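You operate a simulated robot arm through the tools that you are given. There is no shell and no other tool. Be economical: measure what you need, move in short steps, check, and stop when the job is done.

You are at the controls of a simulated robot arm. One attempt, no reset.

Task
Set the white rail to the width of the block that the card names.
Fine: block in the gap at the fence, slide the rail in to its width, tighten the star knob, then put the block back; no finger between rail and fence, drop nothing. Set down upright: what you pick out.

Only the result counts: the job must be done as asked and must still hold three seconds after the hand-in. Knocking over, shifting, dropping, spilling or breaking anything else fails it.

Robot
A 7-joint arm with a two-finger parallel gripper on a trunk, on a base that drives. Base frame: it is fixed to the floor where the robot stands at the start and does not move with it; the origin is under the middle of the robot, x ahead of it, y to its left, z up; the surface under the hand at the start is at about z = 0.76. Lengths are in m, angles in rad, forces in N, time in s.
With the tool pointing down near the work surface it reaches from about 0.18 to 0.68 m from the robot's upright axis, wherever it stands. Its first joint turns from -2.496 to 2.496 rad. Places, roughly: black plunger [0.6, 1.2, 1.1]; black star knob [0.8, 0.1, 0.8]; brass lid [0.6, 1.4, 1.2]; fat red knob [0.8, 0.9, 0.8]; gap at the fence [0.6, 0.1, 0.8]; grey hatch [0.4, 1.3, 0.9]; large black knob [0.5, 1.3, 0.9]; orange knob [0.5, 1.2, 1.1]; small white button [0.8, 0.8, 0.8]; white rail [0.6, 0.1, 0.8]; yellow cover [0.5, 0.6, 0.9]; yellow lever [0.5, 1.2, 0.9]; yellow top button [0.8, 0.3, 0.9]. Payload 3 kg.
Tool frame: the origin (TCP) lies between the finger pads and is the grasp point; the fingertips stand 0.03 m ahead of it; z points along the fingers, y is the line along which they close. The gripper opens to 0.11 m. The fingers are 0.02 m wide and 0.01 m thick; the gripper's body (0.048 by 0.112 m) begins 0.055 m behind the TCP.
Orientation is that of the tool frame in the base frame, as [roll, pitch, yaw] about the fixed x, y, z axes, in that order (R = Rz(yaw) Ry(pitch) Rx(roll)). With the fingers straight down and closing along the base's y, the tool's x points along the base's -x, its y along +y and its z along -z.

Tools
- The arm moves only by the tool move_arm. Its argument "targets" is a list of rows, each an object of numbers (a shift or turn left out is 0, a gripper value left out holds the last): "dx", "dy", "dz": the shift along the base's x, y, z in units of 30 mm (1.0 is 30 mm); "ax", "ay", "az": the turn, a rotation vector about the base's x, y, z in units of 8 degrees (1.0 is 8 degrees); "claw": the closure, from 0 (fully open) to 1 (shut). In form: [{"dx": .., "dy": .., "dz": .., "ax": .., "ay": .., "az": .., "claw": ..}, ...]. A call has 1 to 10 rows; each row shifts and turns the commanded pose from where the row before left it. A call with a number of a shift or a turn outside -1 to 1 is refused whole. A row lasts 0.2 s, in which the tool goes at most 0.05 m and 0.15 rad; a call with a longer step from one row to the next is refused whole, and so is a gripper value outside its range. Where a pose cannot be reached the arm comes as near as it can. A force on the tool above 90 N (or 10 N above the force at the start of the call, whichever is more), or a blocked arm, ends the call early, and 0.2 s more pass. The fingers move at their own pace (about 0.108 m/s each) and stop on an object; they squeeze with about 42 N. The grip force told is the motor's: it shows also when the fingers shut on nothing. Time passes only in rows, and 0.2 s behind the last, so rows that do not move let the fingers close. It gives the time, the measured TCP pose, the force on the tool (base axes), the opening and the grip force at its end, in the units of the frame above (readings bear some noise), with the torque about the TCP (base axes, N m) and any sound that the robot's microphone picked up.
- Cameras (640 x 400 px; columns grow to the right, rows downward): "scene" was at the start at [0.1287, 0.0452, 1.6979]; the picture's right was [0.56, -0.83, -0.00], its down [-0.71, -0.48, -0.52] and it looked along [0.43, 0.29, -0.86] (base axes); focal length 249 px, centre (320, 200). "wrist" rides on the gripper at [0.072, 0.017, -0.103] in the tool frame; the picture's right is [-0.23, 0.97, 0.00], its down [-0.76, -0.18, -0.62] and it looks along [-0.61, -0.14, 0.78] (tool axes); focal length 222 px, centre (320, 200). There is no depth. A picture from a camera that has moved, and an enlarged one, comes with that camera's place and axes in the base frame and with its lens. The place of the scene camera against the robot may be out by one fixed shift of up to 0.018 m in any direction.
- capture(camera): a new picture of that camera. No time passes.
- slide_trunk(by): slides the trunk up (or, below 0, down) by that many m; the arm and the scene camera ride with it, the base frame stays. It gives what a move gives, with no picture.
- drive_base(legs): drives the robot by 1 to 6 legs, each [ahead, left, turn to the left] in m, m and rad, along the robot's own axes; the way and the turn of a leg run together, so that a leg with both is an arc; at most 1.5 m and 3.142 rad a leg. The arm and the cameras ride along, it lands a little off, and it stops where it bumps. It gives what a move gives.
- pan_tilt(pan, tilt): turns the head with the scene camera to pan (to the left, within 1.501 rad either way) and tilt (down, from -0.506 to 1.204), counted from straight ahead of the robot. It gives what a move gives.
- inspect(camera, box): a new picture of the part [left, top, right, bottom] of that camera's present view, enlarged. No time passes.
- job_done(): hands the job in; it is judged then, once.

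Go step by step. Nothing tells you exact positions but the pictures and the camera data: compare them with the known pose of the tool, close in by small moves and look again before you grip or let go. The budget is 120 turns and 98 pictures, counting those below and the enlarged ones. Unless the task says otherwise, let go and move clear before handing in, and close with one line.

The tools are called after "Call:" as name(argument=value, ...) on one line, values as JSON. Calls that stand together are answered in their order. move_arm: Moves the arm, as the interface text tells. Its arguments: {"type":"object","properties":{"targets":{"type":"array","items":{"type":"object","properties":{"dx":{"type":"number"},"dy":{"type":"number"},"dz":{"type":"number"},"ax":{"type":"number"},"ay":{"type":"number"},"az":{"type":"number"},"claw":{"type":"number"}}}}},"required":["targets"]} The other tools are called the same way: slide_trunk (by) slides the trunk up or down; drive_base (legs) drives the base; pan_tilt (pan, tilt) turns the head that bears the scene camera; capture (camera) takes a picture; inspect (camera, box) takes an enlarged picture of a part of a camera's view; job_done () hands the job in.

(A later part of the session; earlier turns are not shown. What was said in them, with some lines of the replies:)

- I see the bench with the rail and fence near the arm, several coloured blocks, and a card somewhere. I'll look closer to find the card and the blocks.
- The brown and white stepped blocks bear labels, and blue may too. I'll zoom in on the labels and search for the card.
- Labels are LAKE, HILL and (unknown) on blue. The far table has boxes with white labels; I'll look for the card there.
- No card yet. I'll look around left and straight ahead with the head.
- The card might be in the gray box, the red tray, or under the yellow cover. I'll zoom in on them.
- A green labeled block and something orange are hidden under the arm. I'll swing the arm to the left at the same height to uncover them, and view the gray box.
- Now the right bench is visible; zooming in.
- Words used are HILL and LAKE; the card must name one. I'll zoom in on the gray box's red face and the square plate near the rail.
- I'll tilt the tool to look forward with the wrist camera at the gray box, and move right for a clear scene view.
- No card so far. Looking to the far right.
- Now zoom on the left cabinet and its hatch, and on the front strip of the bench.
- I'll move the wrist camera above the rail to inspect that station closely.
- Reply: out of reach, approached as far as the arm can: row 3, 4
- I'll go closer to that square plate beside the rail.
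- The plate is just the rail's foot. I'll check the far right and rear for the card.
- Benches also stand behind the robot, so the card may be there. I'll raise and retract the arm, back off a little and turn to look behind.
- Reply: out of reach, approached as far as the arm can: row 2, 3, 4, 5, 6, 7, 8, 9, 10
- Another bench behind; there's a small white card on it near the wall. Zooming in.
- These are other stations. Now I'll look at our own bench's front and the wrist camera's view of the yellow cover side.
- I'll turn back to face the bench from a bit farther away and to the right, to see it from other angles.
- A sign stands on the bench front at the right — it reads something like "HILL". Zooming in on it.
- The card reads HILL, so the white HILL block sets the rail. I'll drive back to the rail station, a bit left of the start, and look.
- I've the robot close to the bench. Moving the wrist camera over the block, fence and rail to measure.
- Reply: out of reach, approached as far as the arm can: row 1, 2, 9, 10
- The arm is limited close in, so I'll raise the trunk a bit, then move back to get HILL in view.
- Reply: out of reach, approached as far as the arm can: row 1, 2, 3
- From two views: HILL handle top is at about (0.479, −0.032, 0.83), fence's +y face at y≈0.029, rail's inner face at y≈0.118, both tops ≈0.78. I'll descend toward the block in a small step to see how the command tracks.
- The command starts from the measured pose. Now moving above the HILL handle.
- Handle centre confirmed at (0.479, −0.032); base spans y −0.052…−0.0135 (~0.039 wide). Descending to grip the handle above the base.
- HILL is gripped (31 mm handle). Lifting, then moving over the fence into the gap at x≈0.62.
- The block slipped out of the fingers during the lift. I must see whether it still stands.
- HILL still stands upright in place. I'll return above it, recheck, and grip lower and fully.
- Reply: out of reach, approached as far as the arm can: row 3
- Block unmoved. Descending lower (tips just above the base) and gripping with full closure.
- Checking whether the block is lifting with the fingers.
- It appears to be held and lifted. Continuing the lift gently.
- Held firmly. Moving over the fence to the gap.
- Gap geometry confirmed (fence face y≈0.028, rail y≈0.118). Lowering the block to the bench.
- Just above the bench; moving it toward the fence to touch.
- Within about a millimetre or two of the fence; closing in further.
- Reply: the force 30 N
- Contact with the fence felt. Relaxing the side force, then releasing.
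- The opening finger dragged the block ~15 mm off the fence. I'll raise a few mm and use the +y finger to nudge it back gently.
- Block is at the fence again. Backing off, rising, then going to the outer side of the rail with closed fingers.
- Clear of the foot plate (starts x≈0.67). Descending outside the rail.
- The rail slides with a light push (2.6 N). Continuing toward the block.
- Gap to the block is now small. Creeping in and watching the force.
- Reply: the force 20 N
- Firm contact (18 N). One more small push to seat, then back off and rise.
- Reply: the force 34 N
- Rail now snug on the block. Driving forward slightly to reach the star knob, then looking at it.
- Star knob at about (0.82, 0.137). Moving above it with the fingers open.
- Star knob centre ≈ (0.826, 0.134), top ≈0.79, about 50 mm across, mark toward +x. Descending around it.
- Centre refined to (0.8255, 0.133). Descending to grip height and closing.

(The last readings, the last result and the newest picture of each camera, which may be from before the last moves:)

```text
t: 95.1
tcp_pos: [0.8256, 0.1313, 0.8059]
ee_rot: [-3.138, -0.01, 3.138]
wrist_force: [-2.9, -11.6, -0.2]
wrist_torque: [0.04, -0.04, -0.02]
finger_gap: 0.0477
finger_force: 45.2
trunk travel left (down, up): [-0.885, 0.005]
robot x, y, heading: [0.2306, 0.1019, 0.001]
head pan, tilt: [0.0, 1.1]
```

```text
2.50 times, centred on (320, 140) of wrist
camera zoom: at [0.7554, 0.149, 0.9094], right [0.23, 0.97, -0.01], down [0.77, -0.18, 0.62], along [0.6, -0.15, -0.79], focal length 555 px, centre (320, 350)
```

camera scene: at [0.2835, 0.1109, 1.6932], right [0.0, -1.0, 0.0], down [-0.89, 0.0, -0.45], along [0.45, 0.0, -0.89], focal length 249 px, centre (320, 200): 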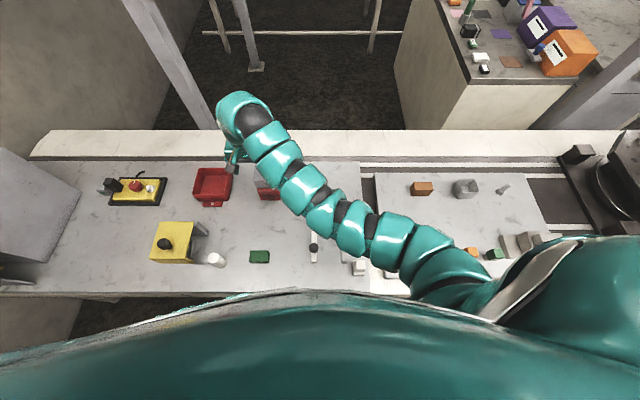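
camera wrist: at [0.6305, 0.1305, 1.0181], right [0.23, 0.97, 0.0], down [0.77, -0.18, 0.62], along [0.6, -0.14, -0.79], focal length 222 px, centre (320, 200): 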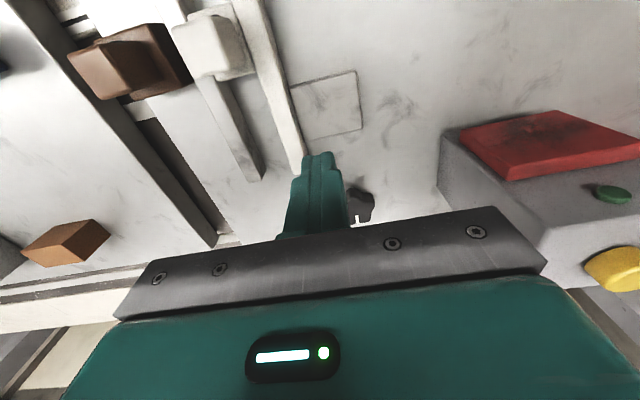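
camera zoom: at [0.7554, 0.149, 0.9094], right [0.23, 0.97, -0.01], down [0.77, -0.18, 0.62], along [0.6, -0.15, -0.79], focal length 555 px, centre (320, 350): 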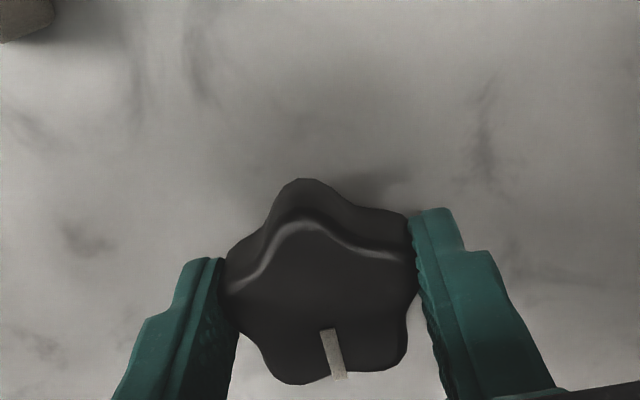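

Gripped. Turning clockwise in steps while watching the torque.

Call:
move_arm(targets=[{"dy": -0.06, "az": -0.6}, {"az": -0.8}, {"az": -0.8}, {"az": -0.8}, {}])

```text
t: 96.3
tcp_pos: [0.8262, 0.1327, 0.805]
ee_rot: [-3.141, -0.01, 2.721]
wrist_force: [-4.4, -5.0, -3.7]
wrist_torque: [0.47, -0.46, -0.06]
finger_gap: 0.0474
finger_force: 45.1
trunk travel left (down, up): [-0.885, 0.005]
robot x, y, heading: [0.2264, 0.1045, 0.003]
head pan, tilt: [0.0, 1.1]
```

Call:
move_arm(targets=[{"az": -0.9}, {"az": -0.9}, {"az": -0.9}, {"az": -0.9}, {}])

Call:
inspect(camera="wrist", box=[220, 60, 420, 220])

```text
t: 97.5
tcp_pos: [0.8276, 0.1342, 0.8054]
ee_rot: [-3.141, -0.011, 2.218]
wrist_force: [1.9, 5.9, -13.1]
wrist_torque: [0.59, -1.09, 0.03]
finger_gap: 0.0472
finger_force: 45.2
trunk travel left (down, up): [-0.885, 0.005]
robot x, y, heading: [0.2295, 0.1043, -0.0]
head pan, tilt: [0.0, 1.1]
```

```text
2.50 times, centred on (320, 140) of wrist
camera zoom: at [0.7988, 0.2016, 0.9094], right [0.91, 0.41, 0.0], down [0.32, -0.72, 0.62], along [0.25, -0.56, -0.79], focal length 555 px, centre (320, 350)
```

zoom: 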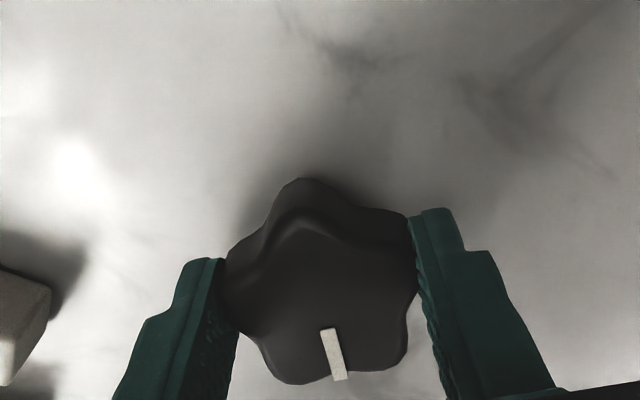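

The knob follows (≈53° so far). The pull downward suggests it screws down; continuing with a slight descent.

Call:
move_arm(targets=[{"az": -0.9, "dz": -0.02}, {"az": -0.9, "dz": -0.02}, {"az": -0.9, "dz": -0.02}, {"az": -0.9, "dz": -0.02}, {}])

```text
t: 98.7
tcp_pos: [0.8296, 0.1337, 0.805]
ee_rot: [3.136, -0.011, 1.714]
wrist_force: [15.7, 14.3, 26.7]
wrist_torque: [-0.02, 0.27, 0.05]
finger_gap: 0.0476
finger_force: 44.5
trunk travel left (down, up): [-0.885, 0.005]
robot x, y, heading: [0.2279, 0.1006, -0.004]
head pan, tilt: [0.0, 1.1]
```

Pressing down was unneeded; I'll undo it and relieve side forces, then continue turning.

Call:
move_arm(targets=[{"dz": 0.07, "dx": 0.05, "dy": 0.05}, {}])

Call:
move_arm(targets=[{"az": -0.8}, {"az": -0.8}, {"az": -0.8}, {}])

Call:
inspect(camera="wrist", box=[220, 60, 420, 220])

```text
t: 99.3
tcp_pos: [0.8288, 0.1333, 0.8053]
ee_rot: [-3.141, -0.009, 1.715]
wrist_force: [16.7, 12.8, 14.6]
wrist_torque: [0.89, -1.29, 0.06]
finger_gap: 0.0477
finger_force: 45.1
trunk travel left (down, up): [-0.885, 0.005]
robot x, y, heading: [0.2267, 0.1068, -0.001]
head pan, tilt: [0.0, 1.1]
```

```text
t: 100.3
tcp_pos: [0.8301, 0.1344, 0.8057]
ee_rot: [-3.14, -0.01, 1.38]
wrist_force: [24.6, 11.6, 18.8]
wrist_torque: [-0.45, -0.13, 0.06]
finger_gap: 0.0474
finger_force: 44.5
trunk travel left (down, up): [-0.885, 0.005]
robot x, y, heading: [0.2281, 0.1038, -0.005]
head pan, tilt: [0.0, 1.1]
```

```text
2.50 times, centred on (320, 140) of wrist
camera zoom: at [0.8611, 0.2019, 0.9091], right [0.91, -0.41, 0.0], down [-0.32, -0.72, 0.62], along [-0.25, -0.56, -0.79], focal length 555 px, centre (320, 350)
```

zoom: 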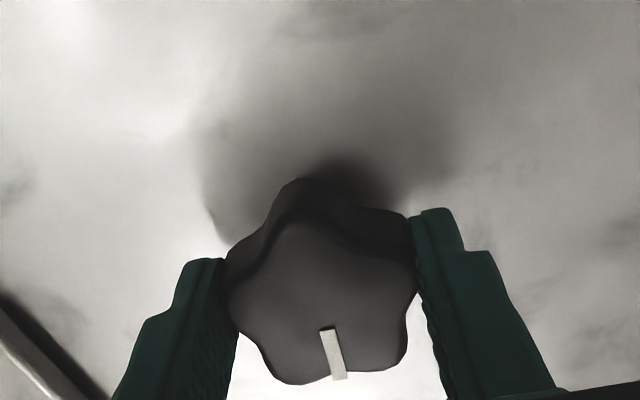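

About 101° turned with no resisting torque yet. Relieving forces and continuing.

Call:
move_arm(targets=[{"dx": 0.1, "dy": 0.05, "dz": 0.07}, {"az": -0.9}, {"az": -0.9}, {"az": -0.9}, {"az": -0.9}, {}])

Call:
move_arm(targets=[{"az": -0.9}, {"az": -0.9}, {"az": -0.9}, {"az": -0.9}, {}])

```text
t: 101.7
tcp_pos: [0.8307, 0.1327, 0.8049]
ee_rot: [-3.139, -0.005, 0.877]
wrist_force: [12.0, -7.4, -7.7]
wrist_torque: [-0.8, -0.77, 0.44]
finger_gap: 0.0471
finger_force: 45.1
trunk travel left (down, up): [-0.885, 0.005]
robot x, y, heading: [0.2262, 0.1027, 0.004]
head pan, tilt: [0.0, 1.1]
```

```text
t: 102.9
tcp_pos: [0.8352, 0.1344, 0.8061]
ee_rot: [-3.139, -0.011, 0.562]
wrist_force: [30.3, -10.6, -2.7]
wrist_torque: [-0.23, -0.68, 1.47]
finger_gap: 0.0468
finger_force: 45.2
out of reach, approached as far as the arm can: row 3, 4
trunk travel left (down, up): [-0.885, 0.005]
robot x, y, heading: [0.2314, 0.1037, -0.005]
head pan, tilt: [0.0, 1.1]
```

Torque is rising (1.5 N m), but the arm's wrist is at its limit. Checking the knob.

Call:
capture(camera="wrist")

Call:
inspect(camera="wrist", box=[220, 60, 420, 220])

```text
24 pictures are left
camera wrist: at [0.9051, 0.1586, 0.9101], right [0.33, -0.94, 0.0], down [-0.74, -0.26, 0.62], along [-0.58, -0.2, -0.79], focal length 222 px, centre (320, 200)
```

wrist: 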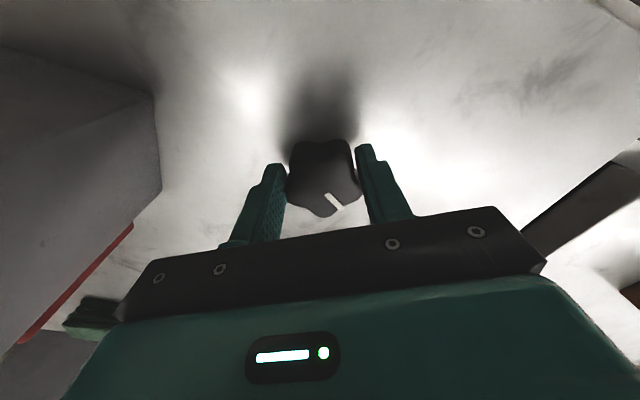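

```text
2.50 times, centred on (320, 140) of wrist
camera zoom: at [0.9051, 0.1586, 0.9101], right [0.33, -0.94, 0.0], down [-0.74, -0.26, 0.62], along [-0.58, -0.2, -0.79], focal length 555 px, centre (320, 350)
```

zoom: 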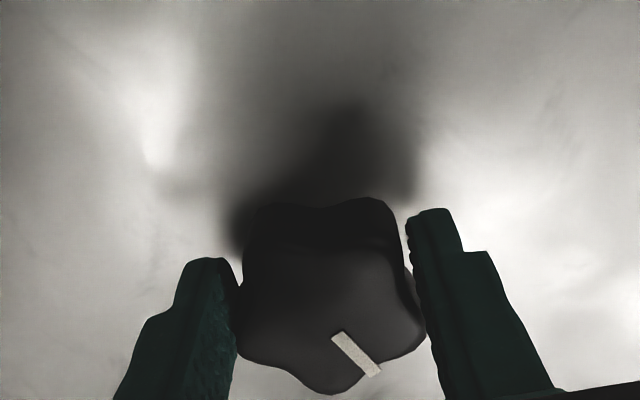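

The knob slipped ~30° in the grip: it seems to have hit its stop at about 117–120°. I'll release, rise, rotate back, and regrip to verify it's tight.

Call:
move_arm(targets=[{"az": 0.5, "claw": 1}, {"claw": 0.25}, {"claw": 0.25}, {"claw": 0.25}, {"dz": 0.8}, {"dz": 0.8}, {"dz": 0.8}, {}])

Call:
move_arm(targets=[{"az": 1}, {"az": 1}, {"az": 1}, {"az": 1}, {"az": 1}, {"az": 1}, {"az": 1}, {"az": 1}, {"az": 1}, {"az": 1}])

Call:
move_arm(targets=[{"az": 0.9}, {"az": 0.9}, {"az": 0.6}, {}])

Call:
inspect(camera="wrist", box=[220, 60, 420, 220])

```text
t: 104.7
tcp_pos: [0.8317, 0.1355, 0.8784]
ee_rot: [-3.141, -0.009, 0.633]
wrist_force: [-0.1, 0.1, 0.1]
wrist_torque: [-0.02, 0.03, 0.01]
finger_gap: 0.0823
finger_force: 0.0
trunk travel left (down, up): [-0.885, 0.005]
robot x, y, heading: [0.2269, 0.1052, -0.001]
head pan, tilt: [0.0, 1.1]
```

```text
t: 106.9
tcp_pos: [0.831, 0.1336, 0.8796]
ee_rot: [-3.14, -0.008, 2.032]
wrist_force: [-0.9, -0.3, -0.1]
wrist_torque: [0.01, 0.01, 0.01]
finger_gap: 0.0826
finger_force: 0.0
trunk travel left (down, up): [-0.885, 0.005]
robot x, y, heading: [0.2281, 0.1044, 0.001]
head pan, tilt: [0.0, 1.1]
```

```text
t: 107.9
tcp_pos: [0.8306, 0.1349, 0.8792]
ee_rot: [-3.14, -0.008, 2.365]
wrist_force: [-0.1, -0.1, -0.6]
wrist_torque: [0.02, 0.01, 0.0]
finger_gap: 0.0823
finger_force: 0.1
trunk travel left (down, up): [-0.885, 0.005]
robot x, y, heading: [0.2255, 0.1021, 0.002]
head pan, tilt: [0.0, 1.1]
```

```text
2.50 times, centred on (320, 140) of wrist
camera zoom: at [0.7931, 0.198, 0.9828], right [0.84, 0.54, 0.0], down [0.42, -0.66, 0.62], along [0.33, -0.52, -0.79], focal length 555 px, centre (320, 350)
```

zoom: 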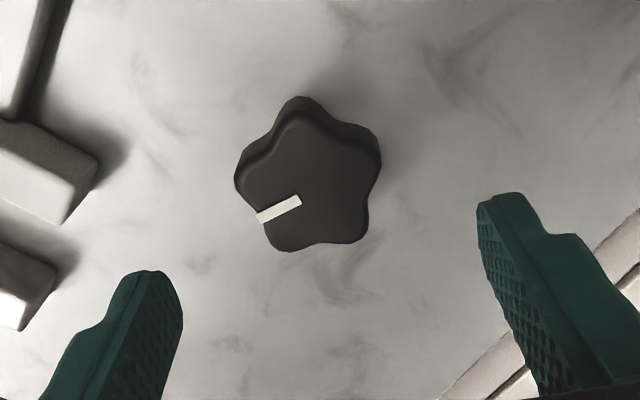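

Mark has turned ≈117° clockwise. Regripping to verify it is tight against its stop.

Call:
move_arm(targets=[{"dy": -0.08, "dx": -0.04, "dz": -0.8}, {"dz": -0.8}, {"dz": -0.85}, {}, {"claw": 1}, {}, {}, {}])

Call:
move_arm(targets=[{"az": -0.7}, {"az": -0.7}, {}])

Call:
move_arm(targets=[{"az": -0.7}, {"az": -0.7}, {}])

```text
t: 109.7
tcp_pos: [0.8285, 0.1314, 0.8044]
ee_rot: [-3.138, -0.01, 2.365]
wrist_force: [-12.9, -10.2, -8.6]
wrist_torque: [-0.17, -0.52, 0.0]
finger_gap: 0.0475
finger_force: 45.0
trunk travel left (down, up): [-0.885, 0.005]
robot x, y, heading: [0.2248, 0.1041, -0.006]
head pan, tilt: [0.0, 1.1]
```

```text
t: 110.5
tcp_pos: [0.8303, 0.1302, 0.805]
ee_rot: [-3.138, -0.008, 2.168]
wrist_force: [-10.6, -19.7, -5.0]
wrist_torque: [-0.49, -0.08, 0.59]
finger_gap: 0.0472
finger_force: 44.7
trunk travel left (down, up): [-0.885, 0.005]
robot x, y, heading: [0.2276, 0.1045, -0.003]
head pan, tilt: [0.0, 1.1]
```

```text
t: 111.3
tcp_pos: [0.8293, 0.1331, 0.8059]
ee_rot: [-3.139, -0.012, 1.974]
wrist_force: [-17.7, -15.5, -3.7]
wrist_torque: [0.26, 0.45, 0.77]
finger_gap: 0.0455
finger_force: 45.1
trunk travel left (down, up): [-0.885, 0.005]
robot x, y, heading: [0.2267, 0.1025, -0.004]
head pan, tilt: [0.0, 1.1]
```

Call:
move_arm(targets=[{"az": -0.7}, {"az": -0.7}, {}])

Call:
inspect(camera="wrist", box=[220, 60, 420, 220])

```text
t: 112.1
tcp_pos: [0.8282, 0.1339, 0.8054]
ee_rot: [-3.141, -0.012, 1.779]
wrist_force: [-15.8, -10.5, 1.4]
wrist_torque: [0.2, -0.01, 1.08]
finger_gap: 0.0472
finger_force: 45.1
trunk travel left (down, up): [-0.885, 0.005]
robot x, y, heading: [0.2236, 0.1071, -0.007]
head pan, tilt: [0.0, 1.1]
```

```text
2.50 times, centred on (320, 140) of wrist
camera zoom: at [0.8316, 0.2074, 0.9103], right [1.0, -0.02, 0.0], down [-0.01, -0.79, 0.61], along [-0.02, -0.61, -0.79], focal length 555 px, centre (320, 350)
```

zoom: 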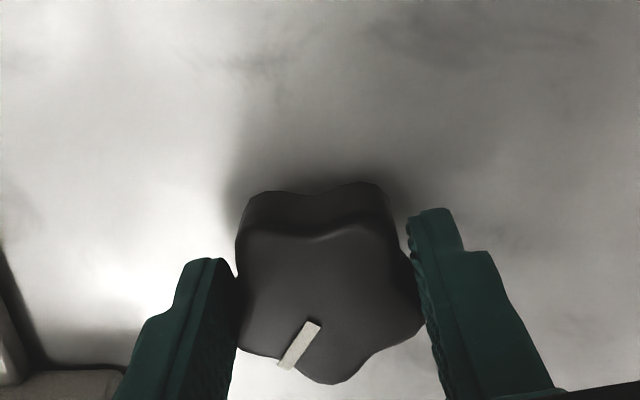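

The knob stays at ≈120° with torque over 1 N m: tight. Releasing, rising, and turning the tool back.

Call:
move_arm(targets=[{"az": 0.5}, {"claw": 0.25}, {"claw": 0.25}, {"claw": 0.25}, {"dz": 0.9}, {"dz": 0.9}, {"dz": 0.9}, {"dz": 0.9}, {}])

Call:
move_arm(targets=[{"az": 1}, {"az": 1}, {"az": 1}, {"az": 1}, {"az": 1}, {"az": 1}, {"az": 1}, {"az": 1}, {"az": 1}, {}])

Call:
drive_base(legs=[[-0.08, 0, 0]])

```text
t: 114.1
tcp_pos: [0.8283, 0.1323, 0.9119]
ee_rot: [-3.139, -0.01, 1.848]
wrist_force: [0.6, 0.4, -0.2]
wrist_torque: [-0.01, -0.04, -0.02]
finger_gap: 0.0822
finger_force: 0.1
trunk travel left (down, up): [-0.885, 0.005]
robot x, y, heading: [0.2311, 0.1034, -0.006]
head pan, tilt: [0.0, 1.1]
```

```text
t: 116.3
tcp_pos: [0.8286, 0.1336, 0.9142]
ee_rot: [-3.14, -0.01, 3.106]
wrist_force: [0.3, 0.7, 0.0]
wrist_torque: [0.01, 0.0, -0.02]
finger_gap: 0.0822
finger_force: 0.0
trunk travel left (down, up): [-0.885, 0.005]
robot x, y, heading: [0.2259, 0.1013, -0.001]
head pan, tilt: [0.0, 1.1]
```

```text
t: 117.4
tcp_pos: [0.7487, 0.1333, 0.9139]
ee_rot: [-3.139, -0.009, 3.106]
wrist_force: [0.1, 0.1, -0.3]
wrist_torque: [0.01, 0.03, 0.01]
finger_gap: 0.0824
finger_force: 0.1
trunk travel left (down, up): [-0.885, 0.005]
robot x, y, heading: [0.1506, 0.1038, -0.001]
head pan, tilt: [0.0, 1.1]
```

Moving back above the block.

Call:
move_arm(targets=[{"dx": -0.84, "dy": -0.58, "az": 0.25, "claw": 0.45}, {"dx": -0.84, "dy": -0.58}, {"dx": -0.84, "dy": -0.58}, {"dx": -0.84, "dy": -0.58}, {"dx": -0.84, "dy": -0.58, "dz": -0.3}, {}])

Call:
inspect(camera="wrist", box=[220, 40, 440, 200])

```text
t: 118.8
tcp_pos: [0.6253, 0.0457, 0.9039]
ee_rot: [-3.139, -0.008, 3.139]
wrist_force: [0.0, 0.4, -0.5]
wrist_torque: [0.01, 0.01, -0.02]
finger_gap: 0.0606
finger_force: 0.0
trunk travel left (down, up): [-0.885, 0.005]
robot x, y, heading: [0.1465, 0.1015, -0.0]
head pan, tilt: [0.0, 1.1]
```

```text
2.50 times, centred on (330, 120) of wrist
camera zoom: at [0.5543, 0.0626, 1.0087], right [0.23, 0.97, 0.0], down [0.77, -0.18, 0.62], along [0.6, -0.14, -0.79], focal length 555 px, centre (295, 400)
```

zoom: 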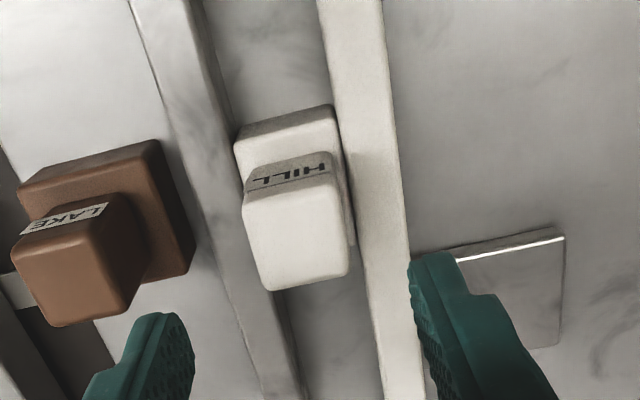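

Rail sits flush on HILL. Lowering to grip the handle again, tips staying above the rail tops.

Call:
move_arm(targets=[{"dx": -0.09, "dy": 0.04, "dz": -0.8}, {"dz": -0.8}, {"dz": -0.8}, {"dz": -0.27}, {}])

Call:
move_arm(targets=[{"claw": 1}, {"claw": 1}, {"claw": 1}, {"claw": 1}])

```text
t: 120.0
tcp_pos: [0.6207, 0.0465, 0.825]
ee_rot: [-3.139, -0.008, 3.14]
wrist_force: [-0.1, 0.1, 0.7]
wrist_torque: [-0.01, 0.04, 0.0]
finger_gap: 0.0604
finger_force: 0.1
trunk travel left (down, up): [-0.885, 0.005]
robot x, y, heading: [0.146, 0.1038, -0.0]
head pan, tilt: [0.0, 1.1]
```

```text
t: 121.0
tcp_pos: [0.6214, 0.0457, 0.8253]
ee_rot: [-3.14, -0.009, 3.139]
wrist_force: [1.1, -3.6, 1.0]
wrist_torque: [-0.07, 0.0, 0.04]
finger_gap: 0.0315
finger_force: 42.0
trunk travel left (down, up): [-0.885, 0.005]
robot x, y, heading: [0.1456, 0.1042, -0.006]
head pan, tilt: [0.0, 1.1]
```

Gripped. Lifting slowly out of the gap.

Call:
move_arm(targets=[{"dz": 0.2, "dy": -0.015}, {"dz": 0.2}, {"dz": 0.2}, {}])

Call:
move_arm(targets=[{"dz": 0.4}, {"dz": 0.4}, {"dz": 0.4}, {"dz": 0.4}, {}])

Call:
inspect(camera="wrist", box=[220, 40, 440, 200])

```text
t: 122.0
tcp_pos: [0.6207, 0.0474, 0.8433]
ee_rot: [-3.139, -0.008, 3.14]
wrist_force: [1.5, -5.4, -1.3]
wrist_torque: [-0.29, -0.05, 0.09]
finger_gap: 0.0312
finger_force: 41.8
trunk travel left (down, up): [-0.885, 0.005]
robot x, y, heading: [0.1487, 0.1048, -0.0]
head pan, tilt: [0.0, 1.1]
```

```text
t: 123.2
tcp_pos: [0.6211, 0.0466, 0.8884]
ee_rot: [-3.14, -0.009, 3.14]
wrist_force: [0.2, -0.5, -1.2]
wrist_torque: [0.01, 0.02, 0.0]
finger_gap: 0.0314
finger_force: 42.1
trunk travel left (down, up): [-0.885, 0.005]
robot x, y, heading: [0.1469, 0.1026, -0.002]
head pan, tilt: [0.0, 1.1]
```

```text
2.50 times, centred on (330, 120) of wrist
camera zoom: at [0.5498, 0.0649, 0.9932], right [0.23, 0.97, 0.0], down [0.77, -0.18, 0.62], along [0.6, -0.14, -0.79], focal length 555 px, centre (295, 400)
```

zoom: 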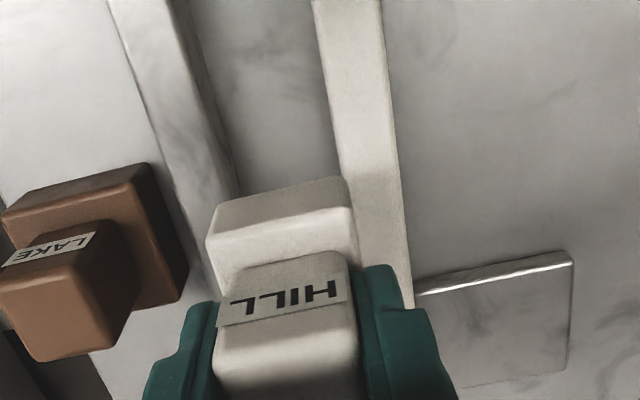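

Out cleanly and the rail stayed. Carrying HILL back to its original place (0.481, −0.032).

Call:
move_arm(targets=[{"dx": -0.6}, {"dx": -0.6}, {"dx": -0.6}, {"dx": -0.6}, {"dx": -0.6}, {"dx": -0.6}, {"dx": -0.6}, {"dx": -0.46}, {}])

Call:
move_arm(targets=[{"dy": -0.52}, {"dy": -0.52}, {"dy": -0.52}, {"dy": -0.52}, {"dy": -0.54}, {}])

```text
t: 125.2
tcp_pos: [0.4802, 0.0486, 0.8893]
ee_rot: [3.141, -0.009, 3.141]
wrist_force: [0.1, -0.2, -0.9]
wrist_torque: [0.01, 0.02, 0.0]
finger_gap: 0.0315
finger_force: 42.2
trunk travel left (down, up): [-0.885, 0.005]
robot x, y, heading: [0.1487, 0.1046, -0.006]
head pan, tilt: [0.0, 1.1]
```

```text
t: 126.6
tcp_pos: [0.4802, -0.0308, 0.8898]
ee_rot: [-3.139, -0.01, 3.14]
wrist_force: [-0.1, 0.8, -1.0]
wrist_torque: [-0.02, 0.04, 0.0]
finger_gap: 0.0313
finger_force: 42.0
trunk travel left (down, up): [-0.885, 0.005]
robot x, y, heading: [0.1454, 0.1025, 0.0]
head pan, tilt: [0.0, 1.1]
```

Call:
move_arm(targets=[{"dz": -0.5, "dx": 0.03, "dy": -0.04}, {"dz": -0.5}, {"dz": -0.5}, {"dz": -0.4}, {"dz": -0.17}, {}])

Call:
move_arm(targets=[{"dz": -0.06}, {}])

Call:
inspect(camera="wrist", box=[240, 80, 400, 220])

```text
t: 128.0
tcp_pos: [0.4825, -0.0324, 0.8282]
ee_rot: [-3.14, -0.008, 3.141]
wrist_force: [-0.1, 0.7, -1.4]
wrist_torque: [0.0, 0.02, -0.01]
finger_gap: 0.0314
finger_force: 42.2
trunk travel left (down, up): [-0.885, 0.005]
robot x, y, heading: [0.1496, 0.1053, -0.001]
head pan, tilt: [0.0, 1.1]
```

```text
t: 128.6
tcp_pos: [0.4825, -0.0316, 0.8259]
ee_rot: [-3.141, -0.009, 3.14]
wrist_force: [-0.3, -0.5, -0.8]
wrist_torque: [-0.02, -0.02, 0.01]
finger_gap: 0.0314
finger_force: 42.4
trunk travel left (down, up): [-0.885, 0.005]
robot x, y, heading: [0.1455, 0.1055, -0.0]
head pan, tilt: [0.0, 1.1]
```

```text
2.86 times, centred on (320, 150) of wrist
camera zoom: at [0.4114, -0.0148, 0.9306], right [0.23, 0.97, 0.0], down [0.77, -0.18, 0.62], along [0.6, -0.14, -0.79], focal length 635 px, centre (320, 343)
```

zoom: 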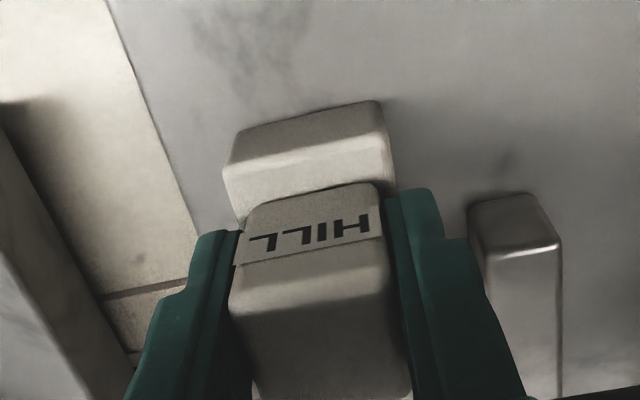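

Nearly down; creeping to contact before release.

Call:
move_arm(targets=[{"dz": -0.03}, {}])

Call:
move_arm(targets=[{"dz": -0.03}, {}])

```text
t: 129.2
tcp_pos: [0.4831, -0.0327, 0.8257]
ee_rot: [-3.141, -0.008, 3.139]
wrist_force: [0.3, 0.7, 5.1]
wrist_torque: [0.15, 0.11, -0.04]
finger_gap: 0.0315
finger_force: 41.5
trunk travel left (down, up): [-0.885, 0.005]
robot x, y, heading: [0.1487, 0.104, -0.0]
head pan, tilt: [0.0, 1.1]
```

```text
t: 129.8
tcp_pos: [0.4816, -0.0324, 0.8252]
ee_rot: [-3.141, -0.007, 3.137]
wrist_force: [-0.3, 1.2, 25.0]
wrist_torque: [0.18, 0.52, -0.07]
finger_gap: 0.0312
finger_force: 41.3
trunk travel left (down, up): [-0.885, 0.005]
robot x, y, heading: [0.1487, 0.1024, -0.003]
head pan, tilt: [0.0, 1.1]
```

Contact. Relaxing the pressure and opening slowly.

Call:
move_arm(targets=[{"dz": 0.04}, {}, {"claw": 0.69}, {"claw": 0.66}, {"claw": 0.6}, {"claw": 0.5}, {"claw": 0.45}, {}])

Call:
inspect(camera="wrist", box=[240, 80, 400, 220])

```text
t: 131.6
tcp_pos: [0.4821, -0.0332, 0.8267]
ee_rot: [-3.139, -0.009, 3.141]
wrist_force: [-0.3, 0.3, 0.6]
wrist_torque: [0.02, 0.0, 0.03]
finger_gap: 0.0606
finger_force: 0.1
trunk travel left (down, up): [-0.885, 0.005]
robot x, y, heading: [0.1482, 0.1077, 0.002]
head pan, tilt: [0.0, 1.1]
```

```text
2.86 times, centred on (320, 150) of wrist
camera zoom: at [0.4115, -0.0156, 0.9306], right [0.23, 0.97, 0.0], down [0.77, -0.18, 0.62], along [0.6, -0.14, -0.79], focal length 635 px, centre (320, 343)
```

zoom: 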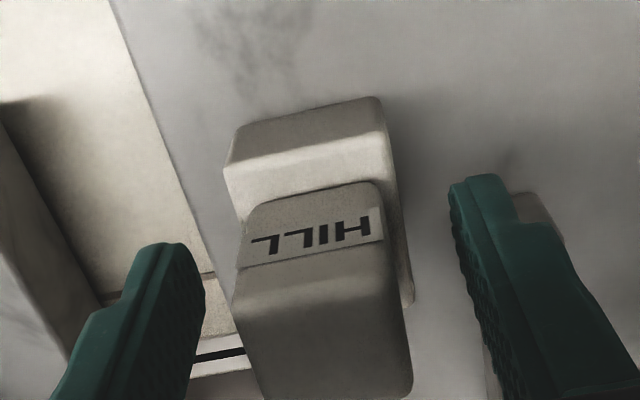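

Block is down, released and upright. Rising straight up and taking a final look at everything.

Call:
move_arm(targets=[{"dz": 0.7}, {"dz": 0.8}, {"dz": 0.8}, {"dx": 0.5, "dz": 0.5}, {"dx": 0.7, "dz": 0.3}, {}])

Call:
capture(camera="wrist")

Call:
inspect(camera="wrist", box=[160, 0, 480, 200])

```text
t: 133.0
tcp_pos: [0.5182, -0.0336, 0.9184]
ee_rot: [-3.14, -0.008, 3.139]
wrist_force: [-0.1, 0.2, 0.2]
wrist_torque: [0.01, 0.02, 0.02]
finger_gap: 0.0607
finger_force: 0.0
trunk travel left (down, up): [-0.885, 0.005]
robot x, y, heading: [0.148, 0.1044, 0.001]
head pan, tilt: [0.0, 1.1]
```

```text
16 pictures are left
camera wrist: at [0.4473, -0.0155, 1.0223], right [0.23, 0.97, 0.0], down [0.77, -0.18, 0.62], along [0.6, -0.14, -0.79], focal length 222 px, centre (320, 200)
```

wrist: 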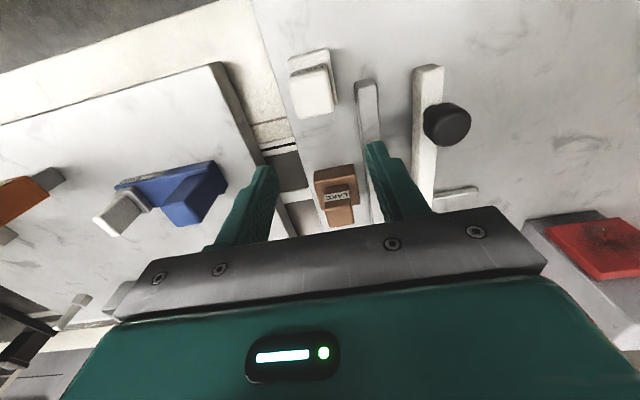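

```text
2.00 times, centred on (320, 100) of wrist
camera zoom: at [0.4473, -0.0155, 1.0223], right [0.23, 0.97, 0.0], down [0.77, -0.18, 0.62], along [0.6, -0.14, -0.79], focal length 444 px, centre (320, 400)
```

zoom: 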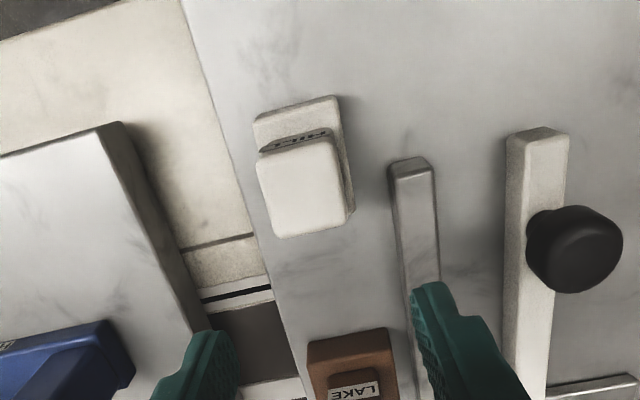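

HILL stands upright in its place, the rail sits at HILL's width from the fence, and the star knob is tight. The arm is clear, so I'm handing in.

Call:
job_done()

```text
The job is handed in.
```

The white rail is set to the width of the HILL block that the card names. The star knob is tightened to its stop, HILL is back upright in its original place, and I've handed the job in. On my first lift HILL slipped out of the grip, but it stayed standing where it was.
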